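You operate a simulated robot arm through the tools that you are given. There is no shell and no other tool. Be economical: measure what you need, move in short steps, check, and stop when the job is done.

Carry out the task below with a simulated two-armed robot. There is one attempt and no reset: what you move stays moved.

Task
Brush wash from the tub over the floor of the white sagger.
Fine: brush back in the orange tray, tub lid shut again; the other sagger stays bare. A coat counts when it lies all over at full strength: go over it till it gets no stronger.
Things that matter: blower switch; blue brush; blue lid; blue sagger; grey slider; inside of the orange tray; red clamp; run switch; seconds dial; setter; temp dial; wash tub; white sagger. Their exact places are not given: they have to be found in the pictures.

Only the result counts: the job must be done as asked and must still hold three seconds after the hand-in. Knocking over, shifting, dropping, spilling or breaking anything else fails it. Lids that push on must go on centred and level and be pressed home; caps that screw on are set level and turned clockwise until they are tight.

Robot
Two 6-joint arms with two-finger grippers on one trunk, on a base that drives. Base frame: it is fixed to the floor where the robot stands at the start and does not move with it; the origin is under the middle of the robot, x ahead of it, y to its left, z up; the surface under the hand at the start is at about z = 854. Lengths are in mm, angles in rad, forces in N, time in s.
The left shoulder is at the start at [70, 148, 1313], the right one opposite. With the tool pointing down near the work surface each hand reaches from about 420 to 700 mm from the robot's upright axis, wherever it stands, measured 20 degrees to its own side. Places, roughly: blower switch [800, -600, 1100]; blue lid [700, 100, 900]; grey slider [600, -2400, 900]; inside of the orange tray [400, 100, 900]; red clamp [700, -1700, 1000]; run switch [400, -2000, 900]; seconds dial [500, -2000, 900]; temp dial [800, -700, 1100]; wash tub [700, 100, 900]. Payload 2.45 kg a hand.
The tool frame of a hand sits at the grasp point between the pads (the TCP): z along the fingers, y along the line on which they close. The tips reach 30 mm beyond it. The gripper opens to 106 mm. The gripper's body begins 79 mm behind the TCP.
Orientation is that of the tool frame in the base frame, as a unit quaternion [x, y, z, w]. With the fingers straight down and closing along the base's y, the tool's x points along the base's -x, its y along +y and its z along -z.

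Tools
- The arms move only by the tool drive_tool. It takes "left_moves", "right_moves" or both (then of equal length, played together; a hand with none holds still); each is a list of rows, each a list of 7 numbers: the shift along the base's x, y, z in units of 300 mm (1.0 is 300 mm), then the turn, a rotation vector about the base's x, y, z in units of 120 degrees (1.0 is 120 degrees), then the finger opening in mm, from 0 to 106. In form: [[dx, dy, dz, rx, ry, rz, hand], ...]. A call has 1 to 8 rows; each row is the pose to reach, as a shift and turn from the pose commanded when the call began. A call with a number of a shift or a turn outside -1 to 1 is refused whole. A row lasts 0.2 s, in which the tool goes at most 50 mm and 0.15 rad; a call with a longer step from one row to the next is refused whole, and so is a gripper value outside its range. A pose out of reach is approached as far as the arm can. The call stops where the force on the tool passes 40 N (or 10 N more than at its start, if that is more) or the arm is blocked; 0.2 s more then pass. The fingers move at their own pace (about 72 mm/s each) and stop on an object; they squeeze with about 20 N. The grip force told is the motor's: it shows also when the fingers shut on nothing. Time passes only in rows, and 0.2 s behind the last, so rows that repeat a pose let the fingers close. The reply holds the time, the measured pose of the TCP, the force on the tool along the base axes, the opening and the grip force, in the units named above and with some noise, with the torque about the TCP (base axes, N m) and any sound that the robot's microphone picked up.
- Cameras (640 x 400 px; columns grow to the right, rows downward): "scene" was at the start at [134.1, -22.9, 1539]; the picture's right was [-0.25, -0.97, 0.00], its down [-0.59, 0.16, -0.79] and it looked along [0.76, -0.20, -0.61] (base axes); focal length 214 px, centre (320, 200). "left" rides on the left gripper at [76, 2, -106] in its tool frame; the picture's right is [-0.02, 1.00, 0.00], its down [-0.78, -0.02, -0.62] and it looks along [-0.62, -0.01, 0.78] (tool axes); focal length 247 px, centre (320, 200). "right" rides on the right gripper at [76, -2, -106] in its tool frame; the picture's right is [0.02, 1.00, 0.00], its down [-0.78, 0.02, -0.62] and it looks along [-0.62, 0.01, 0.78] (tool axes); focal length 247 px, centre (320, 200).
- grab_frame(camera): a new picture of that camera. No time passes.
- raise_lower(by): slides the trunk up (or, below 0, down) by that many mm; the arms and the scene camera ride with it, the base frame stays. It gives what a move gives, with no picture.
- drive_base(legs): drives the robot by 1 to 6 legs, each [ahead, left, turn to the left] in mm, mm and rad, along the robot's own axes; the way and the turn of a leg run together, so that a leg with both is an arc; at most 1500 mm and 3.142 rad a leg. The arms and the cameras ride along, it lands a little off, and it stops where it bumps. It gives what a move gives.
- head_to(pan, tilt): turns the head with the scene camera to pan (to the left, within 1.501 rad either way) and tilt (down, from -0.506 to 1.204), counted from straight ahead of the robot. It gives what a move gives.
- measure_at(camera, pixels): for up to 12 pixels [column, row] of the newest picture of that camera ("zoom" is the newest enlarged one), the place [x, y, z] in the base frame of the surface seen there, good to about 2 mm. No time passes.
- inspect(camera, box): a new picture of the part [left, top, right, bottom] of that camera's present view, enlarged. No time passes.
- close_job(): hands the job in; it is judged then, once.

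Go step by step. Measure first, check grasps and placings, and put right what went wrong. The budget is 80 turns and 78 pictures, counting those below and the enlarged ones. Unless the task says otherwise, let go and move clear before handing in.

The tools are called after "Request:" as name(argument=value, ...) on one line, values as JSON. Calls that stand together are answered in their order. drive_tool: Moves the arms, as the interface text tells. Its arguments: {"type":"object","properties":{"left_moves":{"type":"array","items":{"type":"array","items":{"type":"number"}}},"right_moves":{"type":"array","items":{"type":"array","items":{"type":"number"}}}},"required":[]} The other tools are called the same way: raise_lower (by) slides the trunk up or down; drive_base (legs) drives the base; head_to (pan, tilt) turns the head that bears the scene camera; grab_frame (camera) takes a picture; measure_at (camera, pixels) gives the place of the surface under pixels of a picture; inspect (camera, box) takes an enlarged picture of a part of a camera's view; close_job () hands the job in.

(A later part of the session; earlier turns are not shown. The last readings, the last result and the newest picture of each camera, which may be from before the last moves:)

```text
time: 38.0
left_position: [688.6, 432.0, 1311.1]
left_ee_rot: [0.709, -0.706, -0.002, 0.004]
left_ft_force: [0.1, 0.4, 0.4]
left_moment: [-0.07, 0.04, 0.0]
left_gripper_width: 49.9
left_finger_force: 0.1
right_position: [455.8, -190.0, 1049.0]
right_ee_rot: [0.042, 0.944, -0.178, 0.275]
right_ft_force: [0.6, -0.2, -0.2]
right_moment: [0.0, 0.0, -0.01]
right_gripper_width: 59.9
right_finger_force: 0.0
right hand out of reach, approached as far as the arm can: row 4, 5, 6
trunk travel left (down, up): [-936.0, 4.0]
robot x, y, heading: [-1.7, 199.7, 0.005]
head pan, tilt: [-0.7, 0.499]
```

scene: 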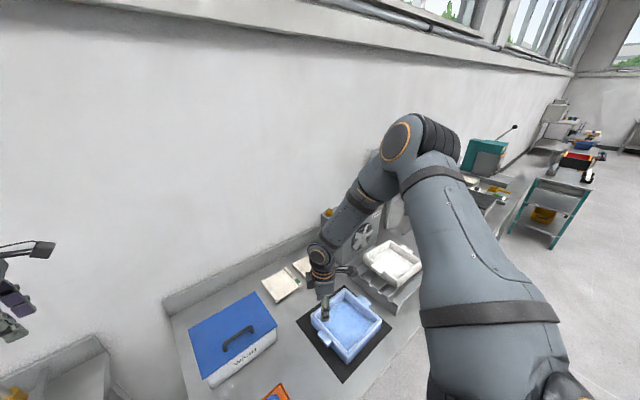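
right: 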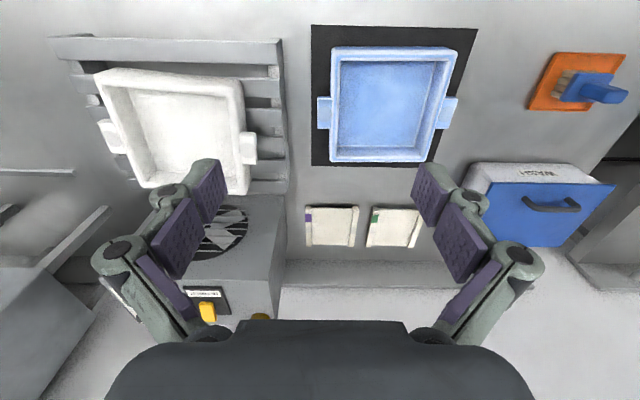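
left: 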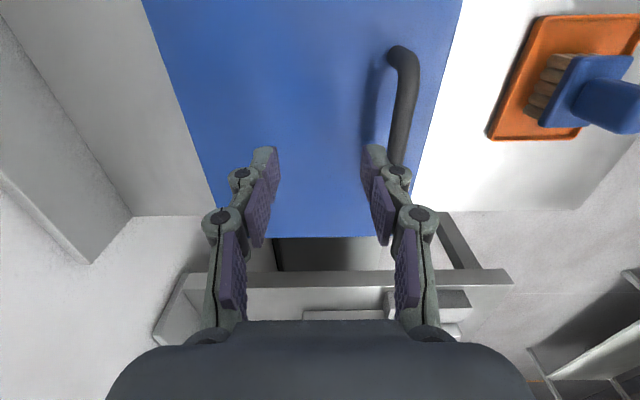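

The readings fit a clean model: the right shoulder's abduction stops at about 31° outward. The hand can therefore work around robot-relative (430,-430). I'll level the tool there and probe that region.

Request:
drive_tool(right_moves=[[-0.017, -0.027, -0.01, 0.035, 0.054, 0.008, 60], [-0.035, -0.053, -0.02, 0.07, 0.107, 0.016, 60], [-0.052, -0.08, -0.03, 0.104, 0.161, 0.025, 60], [-0.07, -0.107, -0.04, 0.138, 0.214, 0.033, 60], [-0.087, -0.133, -0.053, 0.173, 0.268, 0.041, 60], [-0.087, -0.133, -0.053, 0.173, 0.268, 0.041, 60]])

Request:
drive_tool(right_moves=[[0, 0, -0.1, 0, 0, 0, 60], [0, 0, -0.2, 0, 0, 0, 60]])

Request:
drive_tool(right_moves=[[0, -0.1, 0, 0, 0, 0, 60], [0, -0.2, 0, 0, 0, 0, 60], [0, -0.3, 0, 0, 0, 0, 60], [-0.1, -0.3, 0, 0, 0, 0, 60], [-0.2, -0.3, 0, 0, 0, 0, 60], [-0.3, -0.3, 0, 0, 0, 0, 60], [-0.3, -0.2, 0, 0, 0, 0, 60]])

```text
time: 39.4
left_position: [684.8, 428.5, 1314.4]
left_ee_rot: [0.709, -0.706, -0.002, 0.002]
left_ft_force: [-0.4, 0.0, 0.5]
left_moment: [0.01, 0.03, 0.04]
left_gripper_width: 50.2
left_finger_force: 0.1
right_position: [426.8, -234.2, 1030.7]
right_ee_rot: [-0.001, 1.0, 0.001, 0.001]
right_ft_force: [-0.8, -0.2, 0.0]
right_moment: [0.0, 0.01, 0.0]
right_gripper_width: 60.0
right_finger_force: 0.1
trunk travel left (down, up): [-936.0, 4.0]
robot x, y, heading: [1.8, 201.8, 0.003]
head pan, tilt: [-0.7, 0.499]
```

```text
time: 40.0
left_position: [685.4, 428.7, 1314.5]
left_ee_rot: [0.708, -0.706, -0.003, 0.001]
left_ft_force: [0.0, 0.3, -0.4]
left_moment: [-0.03, -0.01, 0.0]
left_gripper_width: 49.9
left_finger_force: 0.1
right_position: [410.6, -233.4, 1009.4]
right_ee_rot: [0.0, 1.0, 0.002, 0.001]
right_ft_force: [-0.5, 0.1, 0.6]
right_moment: [0.02, -0.04, 0.02]
right_gripper_width: 59.6
right_finger_force: 0.1
right hand out of reach, approached as far as the arm can: row 1, 2
trunk travel left (down, up): [-936.0, 4.0]
robot x, y, heading: [2.1, 200.7, 0.007]
head pan, tilt: [-0.7, 0.499]
```

```text
time: 41.6
left_position: [686.8, 430.1, 1312.2]
left_ee_rot: [0.708, -0.706, -0.003, 0.001]
left_ft_force: [0.8, 0.8, -0.5]
left_moment: [-0.04, 0.04, 0.02]
left_gripper_width: 49.8
left_finger_force: 0.1
right_position: [332.3, -279.3, 1008.0]
right_ee_rot: [0.001, 1.0, 0.001, 0.0]
right_ft_force: [0.2, 0.7, 0.1]
right_moment: [-0.05, 0.0, 0.0]
right_gripper_width: 59.8
right_finger_force: 0.0
right hand out of reach, approached as far as the arm can: row 2, 3, 6, 7
trunk travel left (down, up): [-936.0, 4.0]
robot x, y, heading: [-5.4, 203.3, -0.0]
head pan, tilt: [-0.7, 0.499]
```

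The model now explains all the stops: the right upper arm must stay at least 17° up and at least 31° outward. The workable zone is around robot-relative (350–480, -360 to -520) with the trunk at its starting height, so turning the base left by about 0.7 rad would face that zone at the bench. I'll raise the hand and check under the table and the faucet for clearance.

Request:
drive_tool(right_moves=[[0, 0, 0.16, 0, 0, 0, 60], [0, 0, 0.32, 0, 0, 0, 60], [0, 0, 0.48, 0, 0, 0, 60], [0, 0, 0.64, 0, 0, 0, 60], [0, 0, 0.8, 0, 0, 0, 60]])

Request:
head_to(pan=0.1, tilt=1.0)

Request:
grab_frame(camera="scene")

```text
time: 42.8
left_position: [683.2, 422.6, 1317.0]
left_ee_rot: [0.708, -0.707, -0.003, 0.0]
left_ft_force: [0.2, -1.3, 0.7]
left_moment: [0.09, 0.0, 0.0]
left_gripper_width: 50.2
left_finger_force: 0.1
right_position: [428.5, -218.2, 1227.8]
right_ee_rot: [-0.006, 1.0, 0.006, -0.008]
right_ft_force: [0.4, 0.8, 2.6]
right_moment: [-0.03, 0.06, 0.02]
right_gripper_width: 60.2
right_finger_force: 0.5
right hand out of reach, approached as far as the arm can: row 1, 2, 3, 4, 5
trunk travel left (down, up): [-936.0, 4.0]
robot x, y, heading: [-5.2, 202.1, 0.0]
head pan, tilt: [-0.7, 0.499]
```

```text
time: 44.0
left_position: [684.4, 426.6, 1314.4]
left_ee_rot: [0.709, -0.705, -0.003, 0.0]
left_ft_force: [0.4, -0.9, -0.1]
left_moment: [0.02, -0.02, -0.03]
left_gripper_width: 50.1
left_finger_force: 0.1
right_position: [428.9, -214.6, 1223.3]
right_ee_rot: [-0.005, 1.0, 0.01, -0.01]
right_ft_force: [0.1, 0.9, 0.7]
right_moment: [0.01, -0.01, 0.01]
right_gripper_width: 60.2
right_finger_force: 0.1
trunk travel left (down, up): [-936.0, 4.0]
robot x, y, heading: [-3.9, 203.5, 0.004]
head pan, tilt: [0.099, 1.0]
```

```text
56 pictures are left
```

scene: 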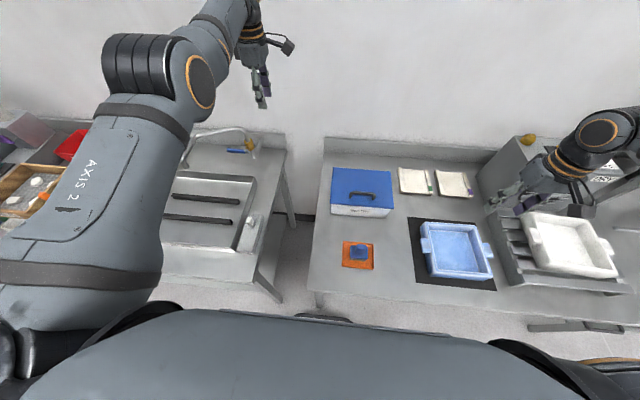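

Request:
drive_tool(right_moves=[[-0.04, 0.02, 0.12, 0, 0, 0, 60], [-0.08, 0.05, 0.24, 0, 0, 0, 60], [-0.12, 0.07, 0.36, 0, 0, 0, 60], [-0.16, 0.1, 0.48, 0, 0, 0, 60], [-0.2, 0.117, 0.58, 0, 0, 0, 60]])

Request:
drive_tool(right_moves=[[0, -0.1, -0.1, 0, 0, 0, 60], [0, -0.2, -0.2, 0, 0, 0, 60], [0, -0.3, -0.3, 0, 0, 0, 60]])

Request:
drive_tool(right_moves=[[0, 0, -0.12, 0, 0, 0, 60], [0, 0, -0.24, 0, 0, 0, 60], [0, 0, -0.36, 0, 0, 0, 60], [0, 0, -0.48, 0, 0, 0, 60], [0, 0, -0.6, 0, 0, 0, 60], [0, 0, -0.72, 0, 0, 0, 60]])

```text
time: 45.2
left_position: [683.2, 429.5, 1315.4]
left_ee_rot: [0.709, -0.706, -0.002, 0.0]
left_ft_force: [-0.2, 1.3, 0.1]
left_moment: [0.02, -0.02, -0.04]
left_gripper_width: 50.2
left_finger_force: 0.1
right_position: [363.3, -176.9, 1394.4]
right_ee_rot: [0.0, 1.0, 0.001, 0.002]
right_ft_force: [-0.2, 0.3, 0.4]
right_moment: [-0.05, -0.07, 0.03]
right_gripper_width: 59.9
right_finger_force: 0.1
trunk travel left (down, up): [-936.0, 4.0]
robot x, y, heading: [-2.9, 200.0, 0.004]
head pan, tilt: [0.099, 1.0]
```

```text
time: 46.0
left_position: [685.9, 426.7, 1315.0]
left_ee_rot: [0.708, -0.706, -0.003, 0.001]
left_ft_force: [-0.7, -0.8, -1.2]
left_moment: [0.01, 0.01, -0.01]
left_gripper_width: 49.8
left_finger_force: 0.0
right_position: [410.0, -242.8, 1320.7]
right_ee_rot: [-0.001, 1.0, 0.002, 0.001]
right_ft_force: [0.8, -1.2, 0.0]
right_moment: [0.09, 0.01, 0.03]
right_gripper_width: 60.1
right_finger_force: 0.0
right hand out of reach, approached as far as the arm can: row 1, 2, 3
trunk travel left (down, up): [-936.0, 4.0]
robot x, y, heading: [-1.3, 200.3, 0.005]
head pan, tilt: [0.099, 1.0]
```

```text
time: 47.4
left_position: [686.2, 427.4, 1314.7]
left_ee_rot: [0.708, -0.706, -0.004, 0.002]
left_ft_force: [-0.2, 0.8, 0.5]
left_moment: [0.04, -0.01, -0.03]
left_gripper_width: 50.0
left_finger_force: 0.1
right_position: [408.0, -241.7, 1106.1]
right_ee_rot: [0.0, 1.0, 0.001, 0.002]
right_ft_force: [0.4, 0.5, -0.1]
right_moment: [-0.01, 0.01, -0.01]
right_gripper_width: 60.1
right_finger_force: 0.1
right hand out of reach, approached as far as the arm can: row 1, 2, 3
trunk travel left (down, up): [-936.0, 4.0]
robot x, y, heading: [-1.8, 204.7, -0.002]
head pan, tilt: [0.099, 1.0]
```

The column at robot-relative (410,-443) is usable from z_rel -250 to -455. Before turning the base I'll measure the table legs and the rim heights.

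Request:
measure_at(camera="scene", pixels=[[318, 298], [318, 305], [560, 325], [600, 326], [275, 285], [290, 225], [325, 318], [400, 310], [455, 240], [250, 140], [420, 230], [490, 255]])

Request:
inspect(camera="scene", box=[240, 230, 640, 400])

```text
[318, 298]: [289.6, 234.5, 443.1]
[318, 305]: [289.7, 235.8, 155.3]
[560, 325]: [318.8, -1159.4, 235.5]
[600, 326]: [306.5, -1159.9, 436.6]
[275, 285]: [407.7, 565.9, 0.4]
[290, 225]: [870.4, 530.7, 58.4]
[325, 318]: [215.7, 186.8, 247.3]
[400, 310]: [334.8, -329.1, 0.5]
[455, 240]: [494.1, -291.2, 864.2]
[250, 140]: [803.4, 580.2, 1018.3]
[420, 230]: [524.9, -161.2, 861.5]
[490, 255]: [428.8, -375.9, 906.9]
```

```text
1.60 times, centred on (440, 315) of scene
```

zoom: 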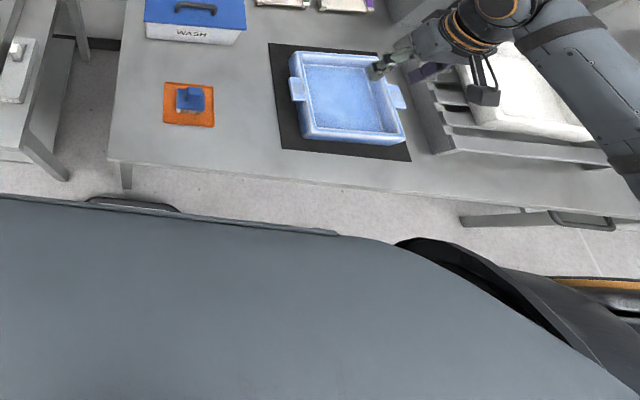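

The underside is open between legs at y≈235 and y≈-1160, and the faucet top is at 1018, so turning is safe. I'll lower the trunk by 130, lift the hand to about 1065, shift right, and then turn left 0.7 rad.

Request:
raise_lower(by=-130)

Request:
drive_tool(right_moves=[[0, 0, 0.1, 0, 0, 0, 60], [0, 0, 0.2, 0, 0, 0, 60], [0, 0, 0.3, 0, 0, 0, 60]])

Request:
drive_base(legs=[[0, -63, 0], [0, 0, 0.7]])

Request:
head_to(pan=-0.7, tilt=0.8)

Request:
grab_frame(camera="scene")

Request:
grab_frame(camera="right")

```text
time: 49.0
left_position: [683.7, 427.4, 1184.2]
left_ee_rot: [0.708, -0.706, -0.002, 0.002]
left_ft_force: [0.3, 0.2, 0.1]
left_moment: [0.01, 0.02, 0.01]
left_gripper_width: 49.9
left_finger_force: 0.0
right_position: [408.7, -240.1, 976.8]
right_ee_rot: [0.0, 1.0, 0.002, 0.001]
right_ft_force: [0.8, 0.7, -0.2]
right_moment: [-0.01, -0.02, -0.01]
right_gripper_width: 59.9
right_finger_force: 0.0
trunk travel left (down, up): [-806.0, 134.0]
robot x, y, heading: [-0.9, 201.7, 0.006]
head pan, tilt: [0.099, 1.0]
```

```text
time: 49.8
left_position: [684.6, 427.8, 1184.7]
left_ee_rot: [0.708, -0.706, -0.003, 0.002]
left_ft_force: [-0.5, 0.1, 0.3]
left_moment: [-0.02, 0.02, 0.0]
left_gripper_width: 50.0
left_finger_force: 0.0
right_position: [411.1, -237.4, 1056.1]
right_ee_rot: [0.001, 1.0, 0.002, 0.0]
right_ft_force: [0.3, 0.7, 0.6]
right_moment: [0.01, 0.03, -0.02]
right_gripper_width: 59.8
right_finger_force: 0.1
right hand out of reach, approached as far as the arm can: row 3
trunk travel left (down, up): [-806.0, 134.0]
robot x, y, heading: [-1.1, 204.0, 0.003]
head pan, tilt: [0.099, 1.0]
```

```text
time: 52.6
left_position: [378.5, 754.2, 1183.9]
left_ee_rot: [0.907, -0.422, -0.002, 0.001]
left_ft_force: [0.1, 0.0, 0.5]
left_moment: [-0.02, 0.03, -0.04]
left_gripper_width: 49.9
left_finger_force: 0.0
right_position: [597.7, 69.1, 1055.9]
right_ee_rot: [-0.343, 0.939, 0.002, 0.001]
right_ft_force: [-0.6, -0.2, 0.2]
right_moment: [0.0, -0.04, 0.02]
right_gripper_width: 60.1
right_finger_force: 0.1
trunk travel left (down, up): [-806.0, 134.0]
robot x, y, heading: [0.1, 140.1, 0.704]
head pan, tilt: [0.099, 1.0]
```

```text
time: 53.7
left_position: [377.2, 754.3, 1184.4]
left_ee_rot: [0.907, -0.42, -0.003, 0.002]
left_ft_force: [0.0, 0.4, 0.5]
left_moment: [0.0, -0.02, 0.03]
left_gripper_width: 50.0
left_finger_force: 0.1
right_position: [597.4, 69.6, 1054.7]
right_ee_rot: [-0.342, 0.94, 0.001, -0.001]
right_ft_force: [0.0, 1.0, 0.6]
right_moment: [0.02, -0.02, -0.03]
right_gripper_width: 60.1
right_finger_force: 0.1
trunk travel left (down, up): [-806.0, 134.0]
robot x, y, heading: [-1.9, 139.7, 0.699]
head pan, tilt: [-0.7, 0.799]
```

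```text
54 pictures are left
```

scene: 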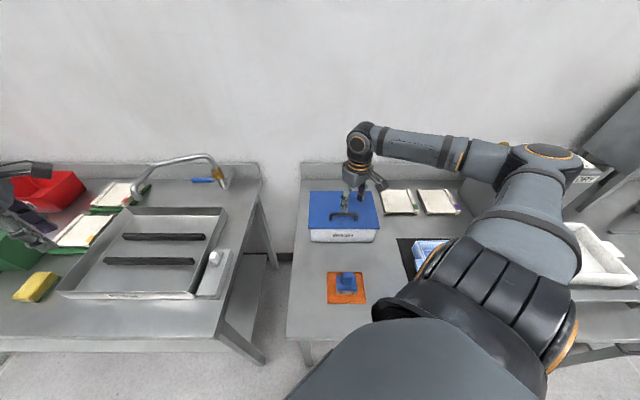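

```text
53 pictures are left
```

right: 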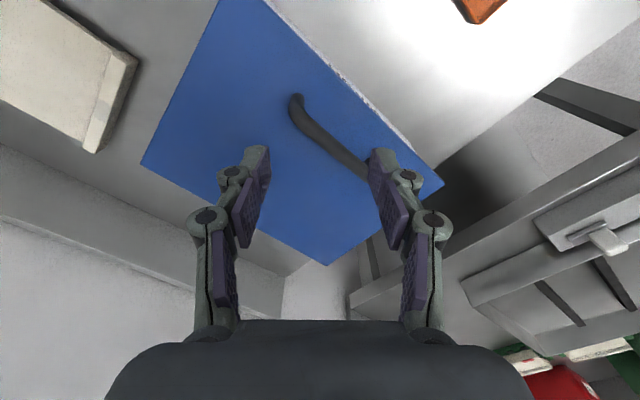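

The hand is right over the lid at (597,69,1055), with yaw 40°. I'll turn a further 50°, shift y by +18, and descend to the handle.

Request:
drive_tool(right_moves=[[0, 0.02, 0, 0, 0, 0.07, 60], [0, 0.04, 0, 0, 0, 0.14, 60], [0, 0.061, 0, 0, 0, 0.21, 60], [0, 0.061, 0, 0, 0, 0.28, 60], [0, 0.061, 0, 0, 0, 0.35, 60], [0, 0.061, 0, 0, 0, 0.418, 60], [0, 0.061, 0, 0, 0, 0.418, 60]])

Request:
grab_frame(camera="right")

```text
time: 55.3
left_position: [378.3, 754.3, 1185.3]
left_ee_rot: [0.908, -0.42, -0.003, 0.001]
left_ft_force: [0.3, -0.4, 0.0]
left_moment: [-0.01, -0.01, 0.02]
left_gripper_width: 50.0
left_finger_force: 0.0
right_position: [597.1, 89.6, 1055.8]
right_ee_rot: [0.709, -0.705, -0.002, 0.001]
right_ft_force: [-1.1, -0.3, 0.3]
right_moment: [0.0, 0.02, -0.02]
right_gripper_width: 60.1
right_finger_force: 0.0
trunk travel left (down, up): [-806.0, 134.0]
robot x, y, heading: [-2.6, 143.3, 0.706]
head pan, tilt: [-0.7, 0.799]
```

```text
52 pictures are left
```

right: 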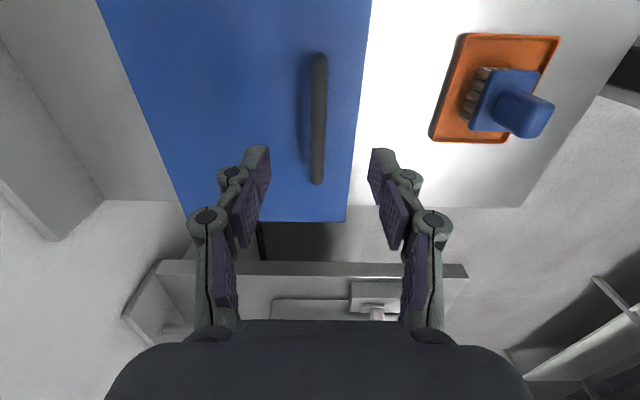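

The bar (column 318) is centred between the fingers. I'll go down and close on it.

Request:
drive_tool(right_moves=[[0, 0, -0.08, 0, 0, 0, 60], [0, 0, -0.16, 0, 0, 0, 60], [0, 0, -0.22, 0, 0, 0, 60], [0, 0, -0.22, 0, 0, 0, 0], [0, 0, -0.22, 0, 0, 0, 0], [0, 0, -0.22, 0, 0, 0, 0]])

Request:
grab_frame(camera="right")

```text
time: 56.7
left_position: [379.1, 754.5, 1184.5]
left_ee_rot: [0.907, -0.421, -0.002, 0.002]
left_ft_force: [-0.1, -0.3, 1.0]
left_moment: [-0.02, 0.01, -0.02]
left_gripper_width: 50.0
left_finger_force: 0.0
right_position: [598.3, 87.3, 990.6]
right_ee_rot: [0.708, -0.706, -0.001, -0.001]
right_ft_force: [10.3, 0.3, 4.2]
right_moment: [-0.1, -0.16, -0.16]
right_gripper_width: 10.5
right_finger_force: 37.7
trunk travel left (down, up): [-806.0, 134.0]
robot x, y, heading: [-4.9, 140.6, 0.698]
head pan, tilt: [-0.7, 0.799]
```

```text
51 pictures are left
```

right: 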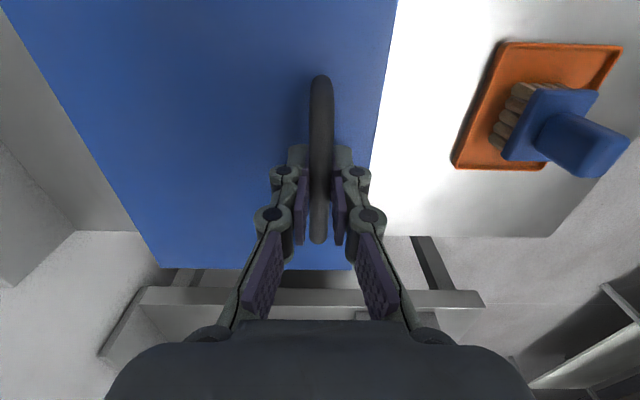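

The handle is gripped (10.5 mm wide). I'll lift a little along the assumed hinge arc and check.

Request:
drive_tool(right_moves=[[0.01, 0, 0.033, 0, 0, 0, 0], [0.023, 0, 0.067, 0, 0, 0, 0]])

Request:
inspect(camera="scene", box=[280, 150, 420, 260])

```text
time: 57.3
left_position: [379.0, 754.6, 1183.7]
left_ee_rot: [0.908, -0.42, -0.003, 0.003]
left_ft_force: [0.1, 0.0, -0.6]
left_moment: [0.02, -0.01, 0.0]
left_gripper_width: 50.1
left_finger_force: 0.1
right_position: [605.6, 87.8, 1009.8]
right_ee_rot: [0.709, -0.705, -0.002, 0.001]
right_ft_force: [-0.1, 0.6, -5.4]
right_moment: [-0.01, 0.15, -0.22]
right_gripper_width: 10.6
right_finger_force: 37.7
trunk travel left (down, up): [-806.0, 134.0]
robot x, y, heading: [1.8, 140.5, 0.703]
head pan, tilt: [-0.7, 0.799]
```

```text
3.64 times, centred on (350, 205) of scene
```

zoom: 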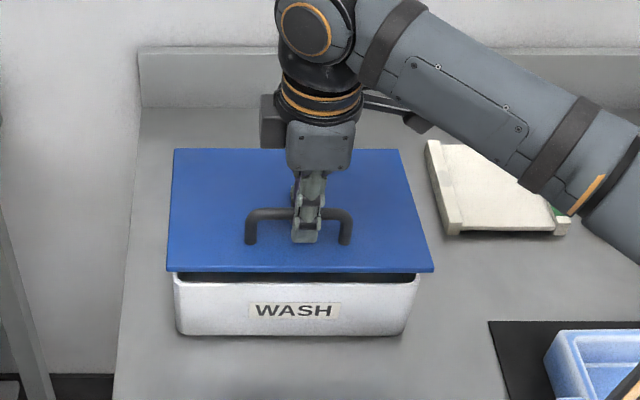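

The lid lifts at the front and is hinged at the back. I'll carry on along the arc to about 80°.

Request:
drive_tool(right_moves=[[0.052, 0, 0.093, 0, 0, 0, 0], [0.122, 0, 0.172, 0, 0, 0, 0], [0.207, 0, 0.236, 0, 0, 0, 0], [0.303, 0, 0.281, 0, 0, 0, 0], [0.407, 0, 0.304, 0, 0, 0, 0], [0.513, 0, 0.306, 0, 0, 0, 0]])

Request:
grab_frame(camera="scene")

```text
time: 58.7
left_position: [380.3, 751.5, 1184.1]
left_ee_rot: [0.907, -0.421, -0.003, 0.002]
left_ft_force: [-0.2, 0.8, 0.0]
left_moment: [-0.02, -0.02, -0.01]
left_gripper_width: 50.1
left_finger_force: 0.0
right_position: [761.2, 84.7, 1097.2]
right_ee_rot: [0.708, -0.706, -0.001, 0.003]
right_ft_force: [1.6, -8.3, -1.2]
right_moment: [-0.01, 0.13, -0.66]
right_gripper_width: 10.0
right_finger_force: 36.2
right hand out of reach, approached as far as the arm can: row 4, 5
trunk travel left (down, up): [-806.0, 134.0]
robot x, y, heading: [-3.7, 141.0, 0.709]
head pan, tilt: [-0.7, 0.799]
```

```text
49 pictures are left
```

scene: 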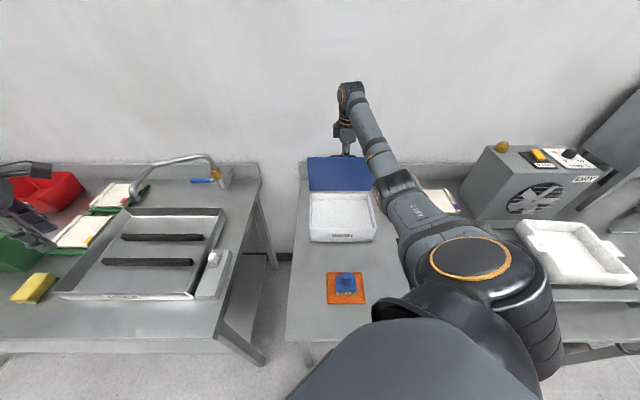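

The lid is open to about 80° and the tub is visible, but the arm is getting stretched. I'll drive the base about 30 mm towards the bench and then bring the lid past vertical.

Request:
drive_base(legs=[[23, -19.5, 0]])

Request:
drive_tool(right_moves=[[0.02, 0.005, -0.015, 0, 0, 0, 0], [0.045, 0.01, -0.03, 0, 0, 0, 0], [0.075, 0.01, -0.05, 0, 0, 0, 0]])

Request:
grab_frame(camera="right")

```text
time: 59.6
left_position: [406.3, 751.3, 1185.5]
left_ee_rot: [0.908, -0.42, -0.003, 0.001]
left_ft_force: [0.0, 0.0, -0.3]
left_moment: [0.05, -0.02, -0.01]
left_gripper_width: 49.9
left_finger_force: 0.0
right_position: [787.8, 84.5, 1097.9]
right_ee_rot: [0.709, -0.705, -0.004, 0.003]
right_ft_force: [-7.9, -10.5, -22.2]
right_moment: [-0.03, -0.05, -0.61]
right_gripper_width: 10.9
right_finger_force: 35.7
trunk travel left (down, up): [-806.0, 134.0]
robot x, y, heading: [30.6, 139.3, 0.706]
head pan, tilt: [-0.7, 0.799]
```

```text
time: 60.4
left_position: [406.1, 752.7, 1184.9]
left_ee_rot: [0.908, -0.42, -0.002, 0.001]
left_ft_force: [-0.6, -0.7, -0.4]
left_moment: [-0.02, 0.03, 0.01]
left_gripper_width: 50.1
left_finger_force: 0.1
right_position: [809.1, 89.3, 1086.2]
right_ee_rot: [0.709, -0.705, -0.002, 0.001]
right_ft_force: [7.1, -11.3, 20.9]
right_moment: [0.15, 0.04, -0.68]
right_gripper_width: 10.5
right_finger_force: 35.9
trunk travel left (down, up): [-806.0, 134.0]
robot x, y, heading: [29.6, 140.8, 0.708]
head pan, tilt: [-0.7, 0.799]
```

```text
48 pictures are left
```

right: 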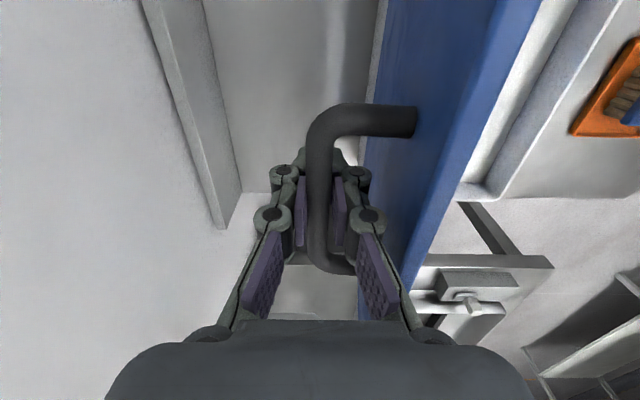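

The lid is slightly past vertical (about 99°). I'll open the fingers a little and see whether it stays.

Request:
drive_tool(right_moves=[[0, 0, 0.01, 0, 0, 0, 22], [0, 0, 0.01, 0, 0, 0, 22], [0, 0, 0.01, 0, 0, 0, 22], [0, 0, 0.01, 0, 0, 0, 22]])

Request:
grab_frame(camera="right")

Request:
inspect(camera="scene", box=[290, 70, 430, 260])

```text
time: 61.4
left_position: [407.2, 755.5, 1184.0]
left_ee_rot: [0.907, -0.42, -0.002, 0.003]
left_ft_force: [0.1, 0.4, -0.1]
left_moment: [0.01, -0.01, 0.01]
left_gripper_width: 50.0
left_finger_force: 0.0
right_position: [812.4, 91.4, 1086.9]
right_ee_rot: [0.709, -0.705, -0.003, 0.002]
right_ft_force: [0.1, -0.1, 0.1]
right_moment: [0.03, 0.02, 0.0]
right_gripper_width: 21.9
right_finger_force: 0.1
trunk travel left (down, up): [-806.0, 134.0]
robot x, y, heading: [30.9, 141.8, 0.701]
head pan, tilt: [-0.7, 0.799]
```

```text
47 pictures are left
```

right: 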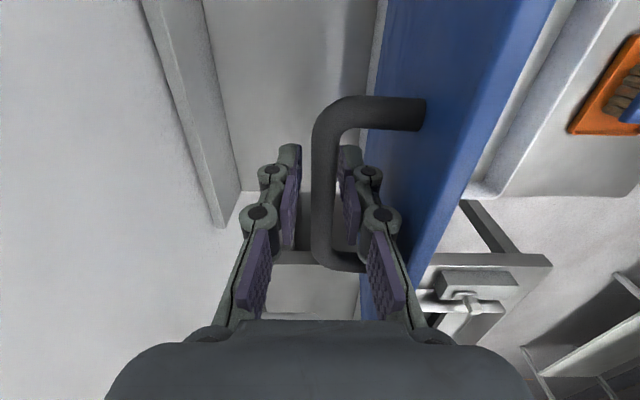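

```text
2.11 times, centred on (360, 165) of scene
```

zoom: 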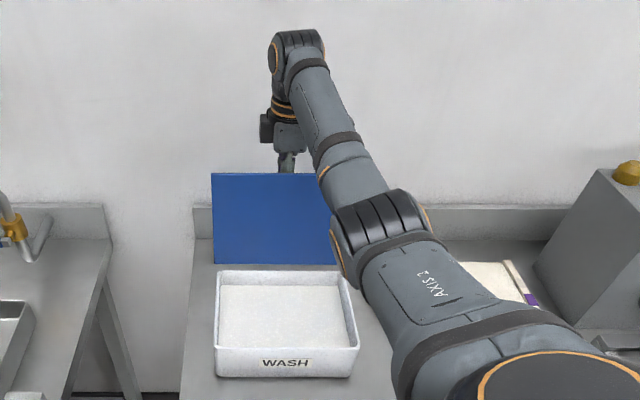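

The lid stays open on its own; forces are zero and the bar is free. I'll lift straight out and come back over the tub.

Request:
drive_tool(right_moves=[[0, 0, 0.1, 0, 0, 0, 24], [0, 0, 0.22, 0, 0, 0, 24], [0, 0, 0.36, 0, 0, 0, 24], [-0.12, 0, 0.42, 0, 0, 0, 24], [-0.27, 0, 0.42, 0, 0, 0, 24], [-0.42, 0, 0.42, 0, 0, 0, 60], [-0.57, 0, 0.4, 0, 0, 0, 60], [-0.72, 0, 0.3, 0, 0, 0, 60]])

Request:
grab_frame(camera="scene")

```text
refused: row 8 steps farther than a row can; nothing moved
```

```text
45 pictures are left
```

scene: 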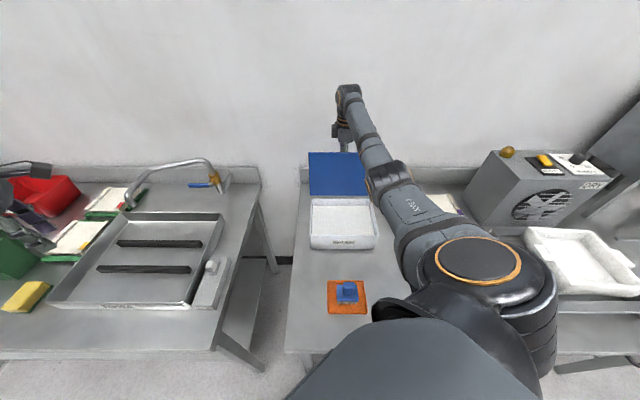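

Request:
drive_tool(right_moves=[[0, 0, 0.1, 0, 0, 0, 24], [0, 0, 0.22, 0, 0, 0, 24], [0, 0, 0.36, 0, 0, 0, 24], [-0.1, 0, 0.42, 0, 0, 0, 24], [-0.25, 0, 0.42, 0, 0, 0, 24], [-0.4, 0, 0.42, 0, 0, 0, 60], [-0.55, 0, 0.42, 0, 0, 0, 60], [-0.68, 0, 0.36, 0, 0, 0, 60]])

Request:
grab_frame(camera="scene")

```text
time: 63.2
left_position: [407.8, 754.6, 1181.9]
left_ee_rot: [0.908, -0.419, -0.003, 0.002]
left_ft_force: [0.4, 0.5, 0.2]
left_moment: [-0.03, 0.03, 0.02]
left_gripper_width: 50.0
left_finger_force: 0.0
right_position: [820.0, 101.5, 1214.0]
right_ee_rot: [0.708, -0.706, -0.004, 0.002]
right_ft_force: [-1.0, 0.3, -0.4]
right_moment: [0.0, 0.01, -0.01]
right_gripper_width: 60.3
right_finger_force: 0.1
right hand out of reach, approached as far as the arm can: row 3, 4, 5, 6, 7, 8
trunk travel left (down, up): [-806.0, 134.0]
robot x, y, heading: [29.2, 143.6, 0.704]
head pan, tilt: [-0.7, 0.799]
```

```text
44 pictures are left
```

scene: 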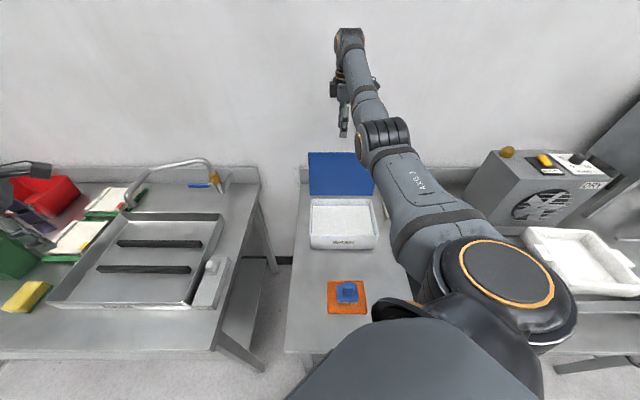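

The arm has stretched straight going up. I'll use the base to carry the hand back clear of the lid, then bend the arm by lowering the hand.

Request:
drive_base(legs=[[-162, 156, 0]])

Request:
drive_tool(right_moves=[[0, 0, -0.08, 0, 0, 0, 60], [0, 0, -0.16, 0, 0, 0, 60], [0, 0, -0.24, 0, 0, 0, 60], [0, 0, -0.32, 0, 0, 0, 60], [0, 0, -0.4, 0, 0, 0, 60], [0, 0, -0.46, 0, 0, 0, 60]])

Request:
drive_tool(right_moves=[[-0.03, 0, 0, 0, 0, 0, 60], [-0.08, 0, 0, 0, 0, 0, 60], [-0.15, 0, 0, 0, 0, 0, 60], [-0.25, 0, 0, 0, 0, 0, 60], [-0.35, 0, 0, 0, 0, 0, 60]])

```text
time: 64.9
left_position: [186.4, 769.6, 1183.0]
left_ee_rot: [0.908, -0.419, -0.003, 0.003]
left_ft_force: [-0.1, 0.8, -0.3]
left_moment: [-0.02, 0.04, 0.0]
left_gripper_width: 50.0
left_finger_force: 0.0
right_position: [600.5, 114.9, 1210.6]
right_ee_rot: [0.709, -0.705, -0.004, 0.003]
right_ft_force: [0.8, 0.8, -0.3]
right_moment: [0.0, 0.03, 0.04]
right_gripper_width: 60.1
right_finger_force: 0.2
trunk travel left (down, up): [-806.0, 134.0]
robot x, y, heading: [-193.8, 155.7, 0.703]
head pan, tilt: [-0.7, 0.799]
```

```text
time: 66.3
left_position: [184.9, 770.2, 1183.2]
left_ee_rot: [0.908, -0.42, -0.002, 0.002]
left_ft_force: [0.5, -0.8, -0.1]
left_moment: [-0.01, -0.02, 0.0]
left_gripper_width: 50.2
left_finger_force: 0.1
right_position: [599.5, 116.8, 1075.0]
right_ee_rot: [0.709, -0.706, -0.002, 0.003]
right_ft_force: [-0.7, 0.1, 0.3]
right_moment: [0.01, 0.01, 0.01]
right_gripper_width: 59.8
right_finger_force: 0.0
trunk travel left (down, up): [-806.0, 134.0]
robot x, y, heading: [-194.0, 155.1, 0.705]
head pan, tilt: [-0.7, 0.799]
```

```text
time: 67.5
left_position: [183.5, 769.6, 1184.8]
left_ee_rot: [0.908, -0.419, -0.002, 0.002]
left_ft_force: [-0.5, 0.5, -0.6]
left_moment: [0.01, 0.0, 0.0]
left_gripper_width: 49.9
left_finger_force: 0.0
right_position: [491.5, 109.1, 1072.1]
right_ee_rot: [0.709, -0.705, -0.003, -0.002]
right_ft_force: [0.1, 0.2, 0.3]
right_moment: [0.03, -0.04, -0.02]
right_gripper_width: 60.0
right_finger_force: 0.0
right hand out of reach, approached as far as the arm can: row 4, 5
trunk travel left (down, up): [-806.0, 134.0]
robot x, y, heading: [-192.9, 155.9, 0.704]
head pan, tilt: [-0.7, 0.799]
```

The arm bends freely again. I'll move over the brush at (397,90), somewhat lower.

Request:
drive_tool(right_moves=[[-0.02, -0.01, -0.1, 0, 0, 0, 60], [-0.1, -0.03, -0.2, 0, 0, 0, 60], [-0.2, -0.05, -0.24, 0, 0, 0, 60], [-0.315, -0.064, -0.24, 0, 0, 0, 60], [-0.315, -0.064, -0.24, 0, 0, 0, 60]])

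Request:
grab_frame(camera="right")

Request:
grab_frame(camera="scene")

```text
time: 68.7
left_position: [184.4, 770.9, 1184.0]
left_ee_rot: [0.908, -0.419, -0.003, 0.003]
left_ft_force: [-0.2, 0.9, -0.3]
left_moment: [0.01, 0.05, 0.01]
left_gripper_width: 49.9
left_finger_force: 0.0
right_position: [398.7, 89.3, 997.9]
right_ee_rot: [0.709, -0.705, -0.004, 0.004]
right_ft_force: [0.7, 1.0, 0.5]
right_moment: [0.04, 0.01, 0.01]
right_gripper_width: 60.0
right_finger_force: 0.1
trunk travel left (down, up): [-806.0, 134.0]
robot x, y, heading: [-191.1, 156.6, 0.707]
head pan, tilt: [-0.7, 0.799]
```

```text
43 pictures are left
```

right: 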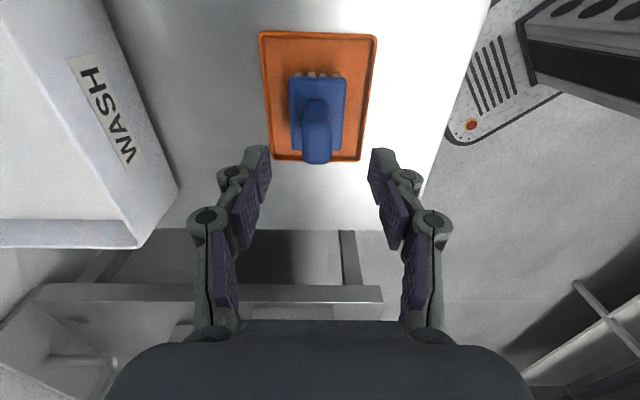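

```text
42 pictures are left
```

scene: 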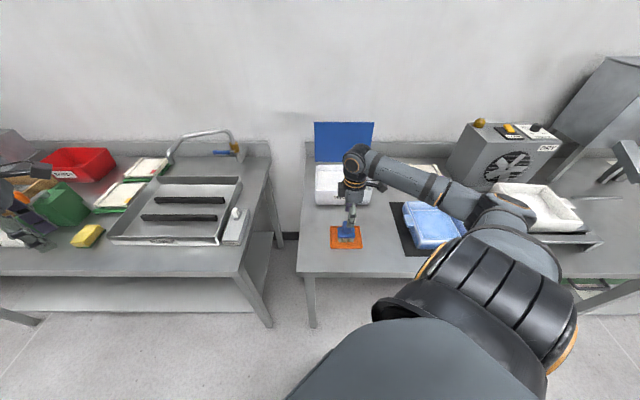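

Request:
measure_at(camera="right", pixels=[[303, 140], [330, 140], [316, 155], [316, 125], [316, 108], [292, 100], [342, 100], [294, 145], [264, 40], [374, 40], [275, 155], [362, 155]])

Request:
inspect(camera="right", box=[250, 20, 390, 170])

```text
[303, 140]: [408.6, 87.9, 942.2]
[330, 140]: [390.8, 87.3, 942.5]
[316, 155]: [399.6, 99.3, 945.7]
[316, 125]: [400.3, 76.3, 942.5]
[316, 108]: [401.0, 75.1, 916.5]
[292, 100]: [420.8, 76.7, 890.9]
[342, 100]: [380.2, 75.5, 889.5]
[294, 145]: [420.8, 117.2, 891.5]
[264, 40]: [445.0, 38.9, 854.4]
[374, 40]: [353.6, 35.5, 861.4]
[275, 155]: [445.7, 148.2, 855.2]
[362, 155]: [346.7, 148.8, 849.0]
```

```text
2.67 times, centred on (320, 95) of right
```

zoom: 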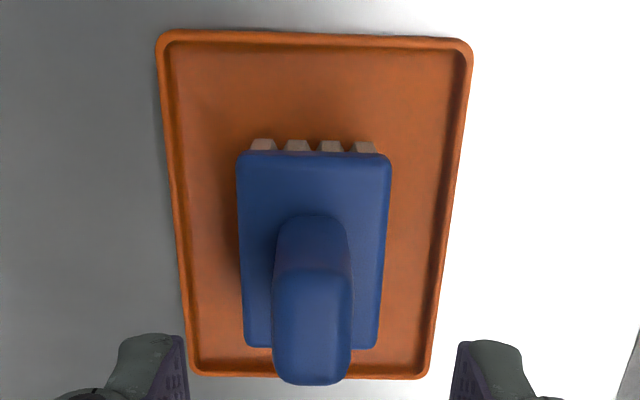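

The knob is centred at (400,88) under the fingers. I'll descend to z 925 and close.

Request:
drive_tool(right_moves=[[0.004, -0.003, -0.08, 0, 0, 0, 60], [0.004, -0.003, -0.16, 0, 0, 0, 60], [0.004, -0.003, -0.243, 0, 0, 0, 60], [0.004, -0.003, -0.243, 0, 0, 0, 0], [0.004, -0.003, -0.243, 0, 0, 0, 0], [0.004, -0.003, -0.243, 0, 0, 0, 0]])

Request:
grab_frame(camera="right")

```text
time: 70.1
left_position: [183.8, 769.5, 1183.9]
left_ee_rot: [0.908, -0.42, -0.003, 0.002]
left_ft_force: [0.6, 0.0, 0.8]
left_moment: [-0.02, 0.03, 0.0]
left_gripper_width: 49.9
left_finger_force: 0.0
right_position: [401.0, 88.2, 924.1]
right_ee_rot: [0.709, -0.705, -0.003, 0.002]
right_ft_force: [-0.3, -0.5, -0.3]
right_moment: [-0.05, -0.02, -0.03]
right_gripper_width: 21.3
right_finger_force: 20.3
trunk travel left (down, up): [-806.0, 134.0]
robot x, y, heading: [-193.7, 154.3, 0.705]
head pan, tilt: [-0.7, 0.799]
```

```text
40 pictures are left
```

right: 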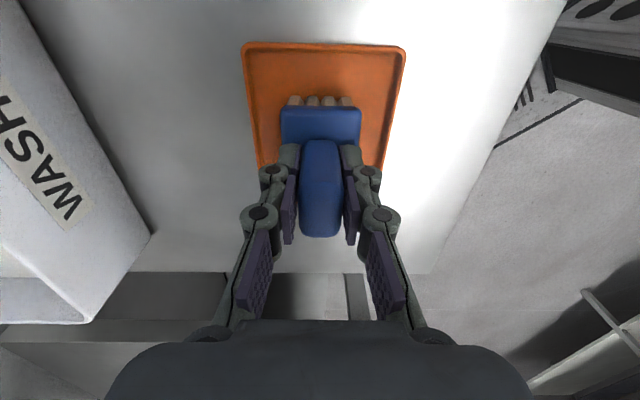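

The brush is held (21 mm). I'll lift it and measure the tub interior.

Request:
drive_tool(right_moves=[[0, 0, 0.1, 0, 0, 0, 0], [0, 0, 0.22, 0, 0, 0, 0], [0, 0, 0.36, 0, 0, 0, 0], [0, 0, 0.42, 0, 0, 0, 0]])

Request:
grab_frame(camera="right")

Request:
inspect(camera="scene", box=[290, 110, 420, 270])

Request:
measure_at(camera="zoom", pixels=[[145, 205], [120, 210], [130, 255], [105, 200], [105, 262], [180, 205], [210, 215], [240, 240], [150, 235], [170, 260]])

```text
time: 71.1
left_position: [184.7, 769.8, 1183.4]
left_ee_rot: [0.908, -0.419, -0.003, 0.002]
left_ft_force: [0.4, -0.1, -0.2]
left_moment: [0.0, 0.02, 0.0]
left_gripper_width: 50.1
left_finger_force: 0.1
right_position: [400.6, 89.9, 1050.2]
right_ee_rot: [0.709, -0.705, -0.003, 0.002]
right_ft_force: [-0.3, 0.2, -0.6]
right_moment: [-0.02, -0.03, -0.03]
right_gripper_width: 21.5
right_finger_force: 19.8
trunk travel left (down, up): [-806.0, 134.0]
robot x, y, heading: [-191.5, 156.6, 0.703]
head pan, tilt: [-0.7, 0.799]
```

```text
39 pictures are left
```

right: 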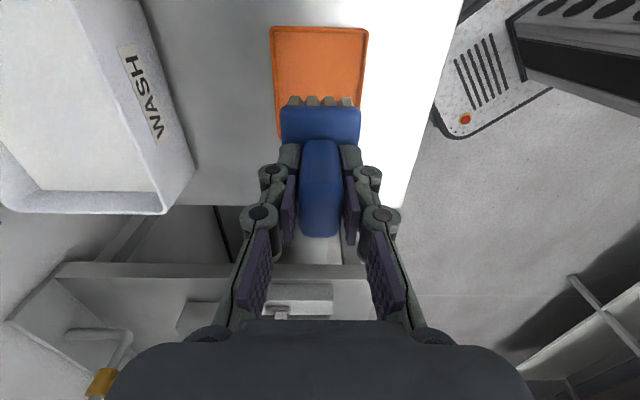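

```text
2.50 times, centred on (355, 190) of scene
```

zoom: 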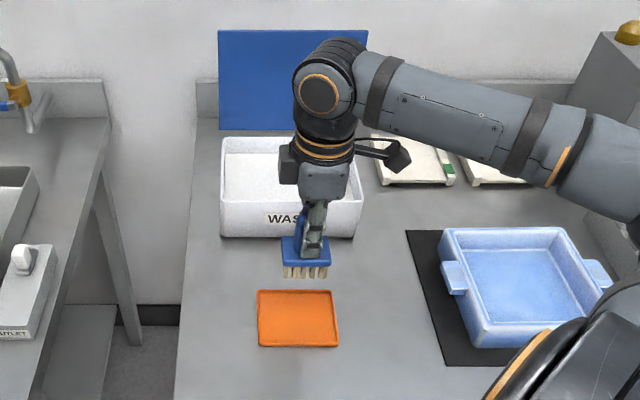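

```text
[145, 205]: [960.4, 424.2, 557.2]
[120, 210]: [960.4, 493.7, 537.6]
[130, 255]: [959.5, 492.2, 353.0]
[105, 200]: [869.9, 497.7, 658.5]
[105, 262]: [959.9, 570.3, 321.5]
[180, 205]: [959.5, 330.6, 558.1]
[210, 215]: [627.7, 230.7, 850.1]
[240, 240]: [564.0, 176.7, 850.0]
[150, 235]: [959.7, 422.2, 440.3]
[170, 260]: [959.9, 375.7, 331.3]
```

Request:
measure_at(camera="zoom", pixels=[[250, 170], [270, 185], [240, 150], [265, 150], [228, 198], [280, 201], [225, 138], [228, 165], [290, 195], [285, 35]])

Request:
measure_at(camera="right", pixels=[[60, 110], [100, 160], [30, 100], [85, 60], [160, 200], [60, 200], [150, 150], [90, 20], [10, 190]])

```text
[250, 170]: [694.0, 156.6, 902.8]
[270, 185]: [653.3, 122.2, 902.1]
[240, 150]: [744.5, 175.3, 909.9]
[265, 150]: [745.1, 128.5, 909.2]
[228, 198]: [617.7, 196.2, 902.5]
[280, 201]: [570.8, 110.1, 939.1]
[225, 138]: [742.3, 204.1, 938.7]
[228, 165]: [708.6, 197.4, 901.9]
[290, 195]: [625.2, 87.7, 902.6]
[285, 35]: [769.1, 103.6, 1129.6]
```

```text
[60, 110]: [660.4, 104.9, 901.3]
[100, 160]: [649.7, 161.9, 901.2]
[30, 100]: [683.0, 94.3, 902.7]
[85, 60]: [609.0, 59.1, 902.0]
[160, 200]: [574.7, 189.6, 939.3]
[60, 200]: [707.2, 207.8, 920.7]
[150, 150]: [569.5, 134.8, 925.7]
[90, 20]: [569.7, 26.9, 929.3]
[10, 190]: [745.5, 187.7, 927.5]
```

The wash surface is at z≈902 and the rim at 939. I'll drive the base towards the bench to bring the brush over the tub.

Request:
drive_base(legs=[[148, -166, 0]])

Request:
grab_frame(camera="scene")

```text
time: 72.8
left_position: [404.6, 735.6, 1184.2]
left_ee_rot: [0.907, -0.421, -0.002, 0.002]
left_ft_force: [-0.9, -0.4, 0.6]
left_moment: [-0.01, 0.0, 0.0]
left_gripper_width: 50.2
left_finger_force: 0.1
right_position: [617.9, 55.4, 1048.8]
right_ee_rot: [0.708, -0.707, -0.003, 0.003]
right_ft_force: [-0.6, -0.4, -0.7]
right_moment: [-0.01, 0.0, 0.02]
right_gripper_width: 21.4
right_finger_force: 20.0
trunk travel left (down, up): [-806.0, 134.0]
robot x, y, heading: [24.2, 121.3, 0.702]
head pan, tilt: [-0.7, 0.799]
```

```text
37 pictures are left
```

scene: 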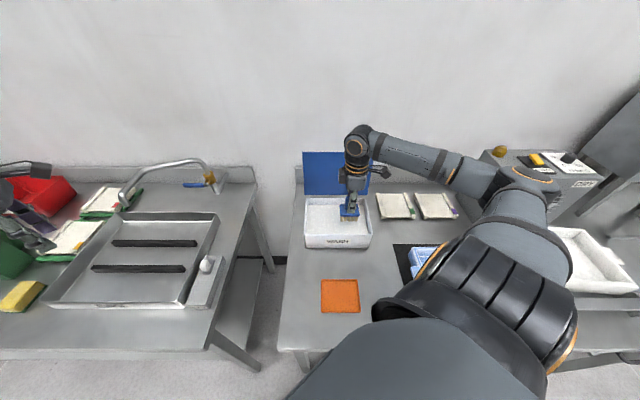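

I'll dip: over the tub centre (650,90), down to z 962, dwell with a small wiggle, then lift and let it drip.

Request:
drive_tool(right_moves=[[0.1, 0.11, 0, 0, 0, 0, 0], [0.1, 0.11, -0.14, 0, 0, 0, 0], [0.1, 0.11, -0.25, 0, 0, 0, 0], [0.1, 0.11, -0.29, 0, 0, 0, 0], [0.1, 0.06, -0.29, 0, 0, 0, 0], [0.1, 0.13, -0.29, 0, 0, 0, 0], [0.1, 0.11, -0.29, 0, 0, 0, 0]])

Request:
drive_tool(right_moves=[[0, 0, 0.1, 0, 0, 0, 0], [0, 0, 0.14, 0, 0, 0, 0], [0, 0, 0.14, 0, 0, 0, 0], [0, 0, 0.14, 0, 0, 0, 0], [0, 0, 0.2, 0, 0, 0, 0], [0, 0, 0.29, 0, 0, 0, 0]])

Request:
inspect(camera="scene", box=[290, 120, 420, 270])

```text
time: 74.5
left_position: [404.2, 734.6, 1184.2]
left_ee_rot: [0.907, -0.422, 0.0, 0.001]
left_ft_force: [-0.2, -0.5, 0.4]
left_moment: [0.02, 0.01, -0.01]
left_gripper_width: 50.0
left_finger_force: 0.1
right_position: [646.9, 87.7, 967.8]
right_ee_rot: [0.708, -0.706, 0.0, 0.0]
right_ft_force: [-8.8, 0.2, 21.9]
right_moment: [-0.01, 0.31, 0.08]
right_gripper_width: 21.8
right_finger_force: 20.4
trunk travel left (down, up): [-806.0, 134.0]
robot x, y, heading: [27.1, 119.8, 0.701]
head pan, tilt: [-0.7, 0.799]
stopped in row 7 (right hand): the force on the tool passed its limit at 41 N (the readings are from after the stop); the commanded pose is now the measured one
```

```text
time: 75.9
left_position: [407.7, 734.9, 1184.3]
left_ee_rot: [0.907, -0.422, -0.002, 0.001]
left_ft_force: [0.6, 0.8, -0.9]
left_moment: [-0.01, -0.02, 0.0]
left_gripper_width: 50.2
left_finger_force: 0.0
right_position: [649.0, 84.1, 1050.6]
right_ee_rot: [0.708, -0.707, -0.002, 0.002]
right_ft_force: [0.1, -1.1, -0.7]
right_moment: [0.01, 0.03, 0.0]
right_gripper_width: 21.4
right_finger_force: 20.1
trunk travel left (down, up): [-806.0, 134.0]
robot x, y, heading: [26.4, 123.7, 0.695]
head pan, tilt: [-0.7, 0.799]
```

```text
2.67 times, centred on (355, 195) of scene
```

zoom: 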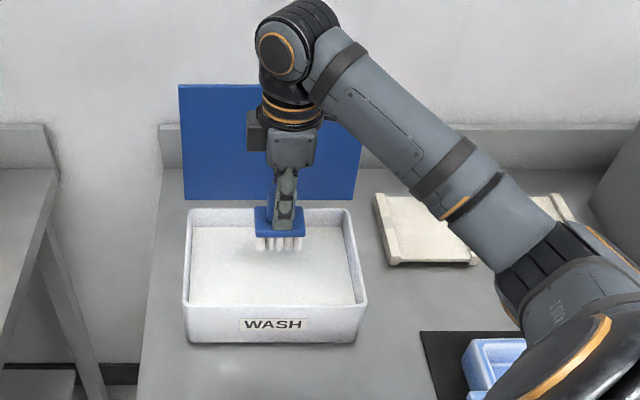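

The bristles are white with wash now. I'll raise the hand and drive to the white sagger on a path that stays clear of the blue one.

Request:
drive_tool(right_moves=[[0, 0, 0.07, 0, 0, 0, 0], [0, 0, 0.12, 0, 0, 0, 0]])

Request:
drive_base(legs=[[-548, -447, 0]])

Request:
head_to(pan=-0.75, tilt=0.8)

Request:
grab_frame(camera="scene")

Request:
grab_frame(camera="right")

```text
time: 76.5
left_position: [406.2, 735.4, 1183.6]
left_ee_rot: [0.907, -0.421, -0.002, 0.003]
left_ft_force: [-0.1, -0.3, -0.6]
left_moment: [0.02, -0.01, 0.02]
left_gripper_width: 50.0
left_finger_force: 0.1
right_position: [648.3, 83.8, 1085.2]
right_ee_rot: [0.708, -0.706, -0.001, 0.0]
right_ft_force: [-0.8, -0.6, -0.5]
right_moment: [0.02, 0.03, 0.02]
right_gripper_width: 21.5
right_finger_force: 20.0
trunk travel left (down, up): [-806.0, 134.0]
robot x, y, heading: [26.9, 123.7, 0.701]
head pan, tilt: [-0.7, 0.799]
```

```text
time: 80.3
left_position: [282.8, 49.9, 1183.5]
left_ee_rot: [0.91, -0.416, -0.002, 0.003]
left_ft_force: [-0.3, -0.6, -0.1]
left_moment: [-0.02, -0.01, 0.01]
left_gripper_width: 50.0
left_finger_force: 0.0
right_position: [533.2, -597.4, 1085.1]
right_ee_rot: [0.712, -0.703, -0.002, 0.0]
right_ft_force: [0.1, 0.5, -0.8]
right_moment: [-0.02, -0.01, 0.0]
right_gripper_width: 21.3
right_finger_force: 19.6
trunk travel left (down, up): [-806.0, 134.0]
robot x, y, heading: [-95.1, -570.3, 0.717]
head pan, tilt: [-0.7, 0.799]
```

```text
time: 81.0
left_position: [282.5, 49.6, 1183.2]
left_ee_rot: [0.91, -0.415, -0.003, 0.002]
left_ft_force: [-0.2, 1.0, -0.5]
left_moment: [0.05, -0.01, -0.03]
left_gripper_width: 49.9
left_finger_force: 0.0
right_position: [531.7, -600.2, 1085.2]
right_ee_rot: [0.712, -0.702, -0.001, 0.0]
right_ft_force: [-0.5, -0.1, -2.2]
right_moment: [0.01, 0.0, -0.02]
right_gripper_width: 21.6
right_finger_force: 20.2
trunk travel left (down, up): [-806.0, 134.0]
robot x, y, heading: [-87.7, -567.6, 0.71]
head pan, tilt: [-0.75, 0.799]
```

```text
35 pictures are left
```

scene: 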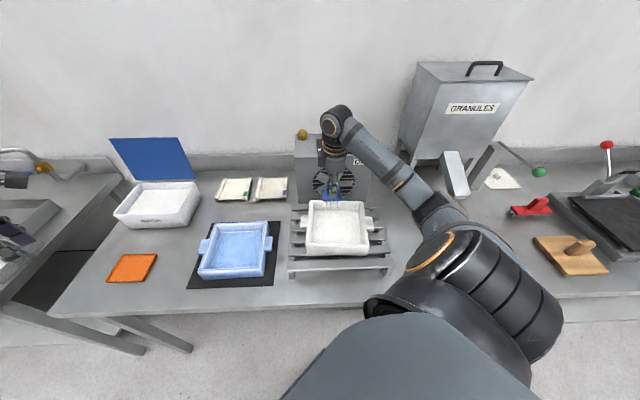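

```text
34 pictures are left
```

right: 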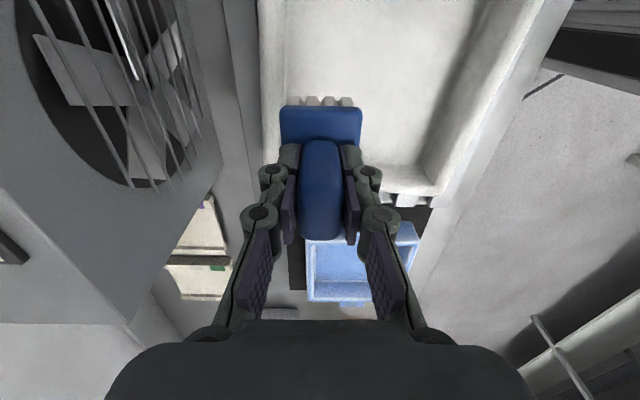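

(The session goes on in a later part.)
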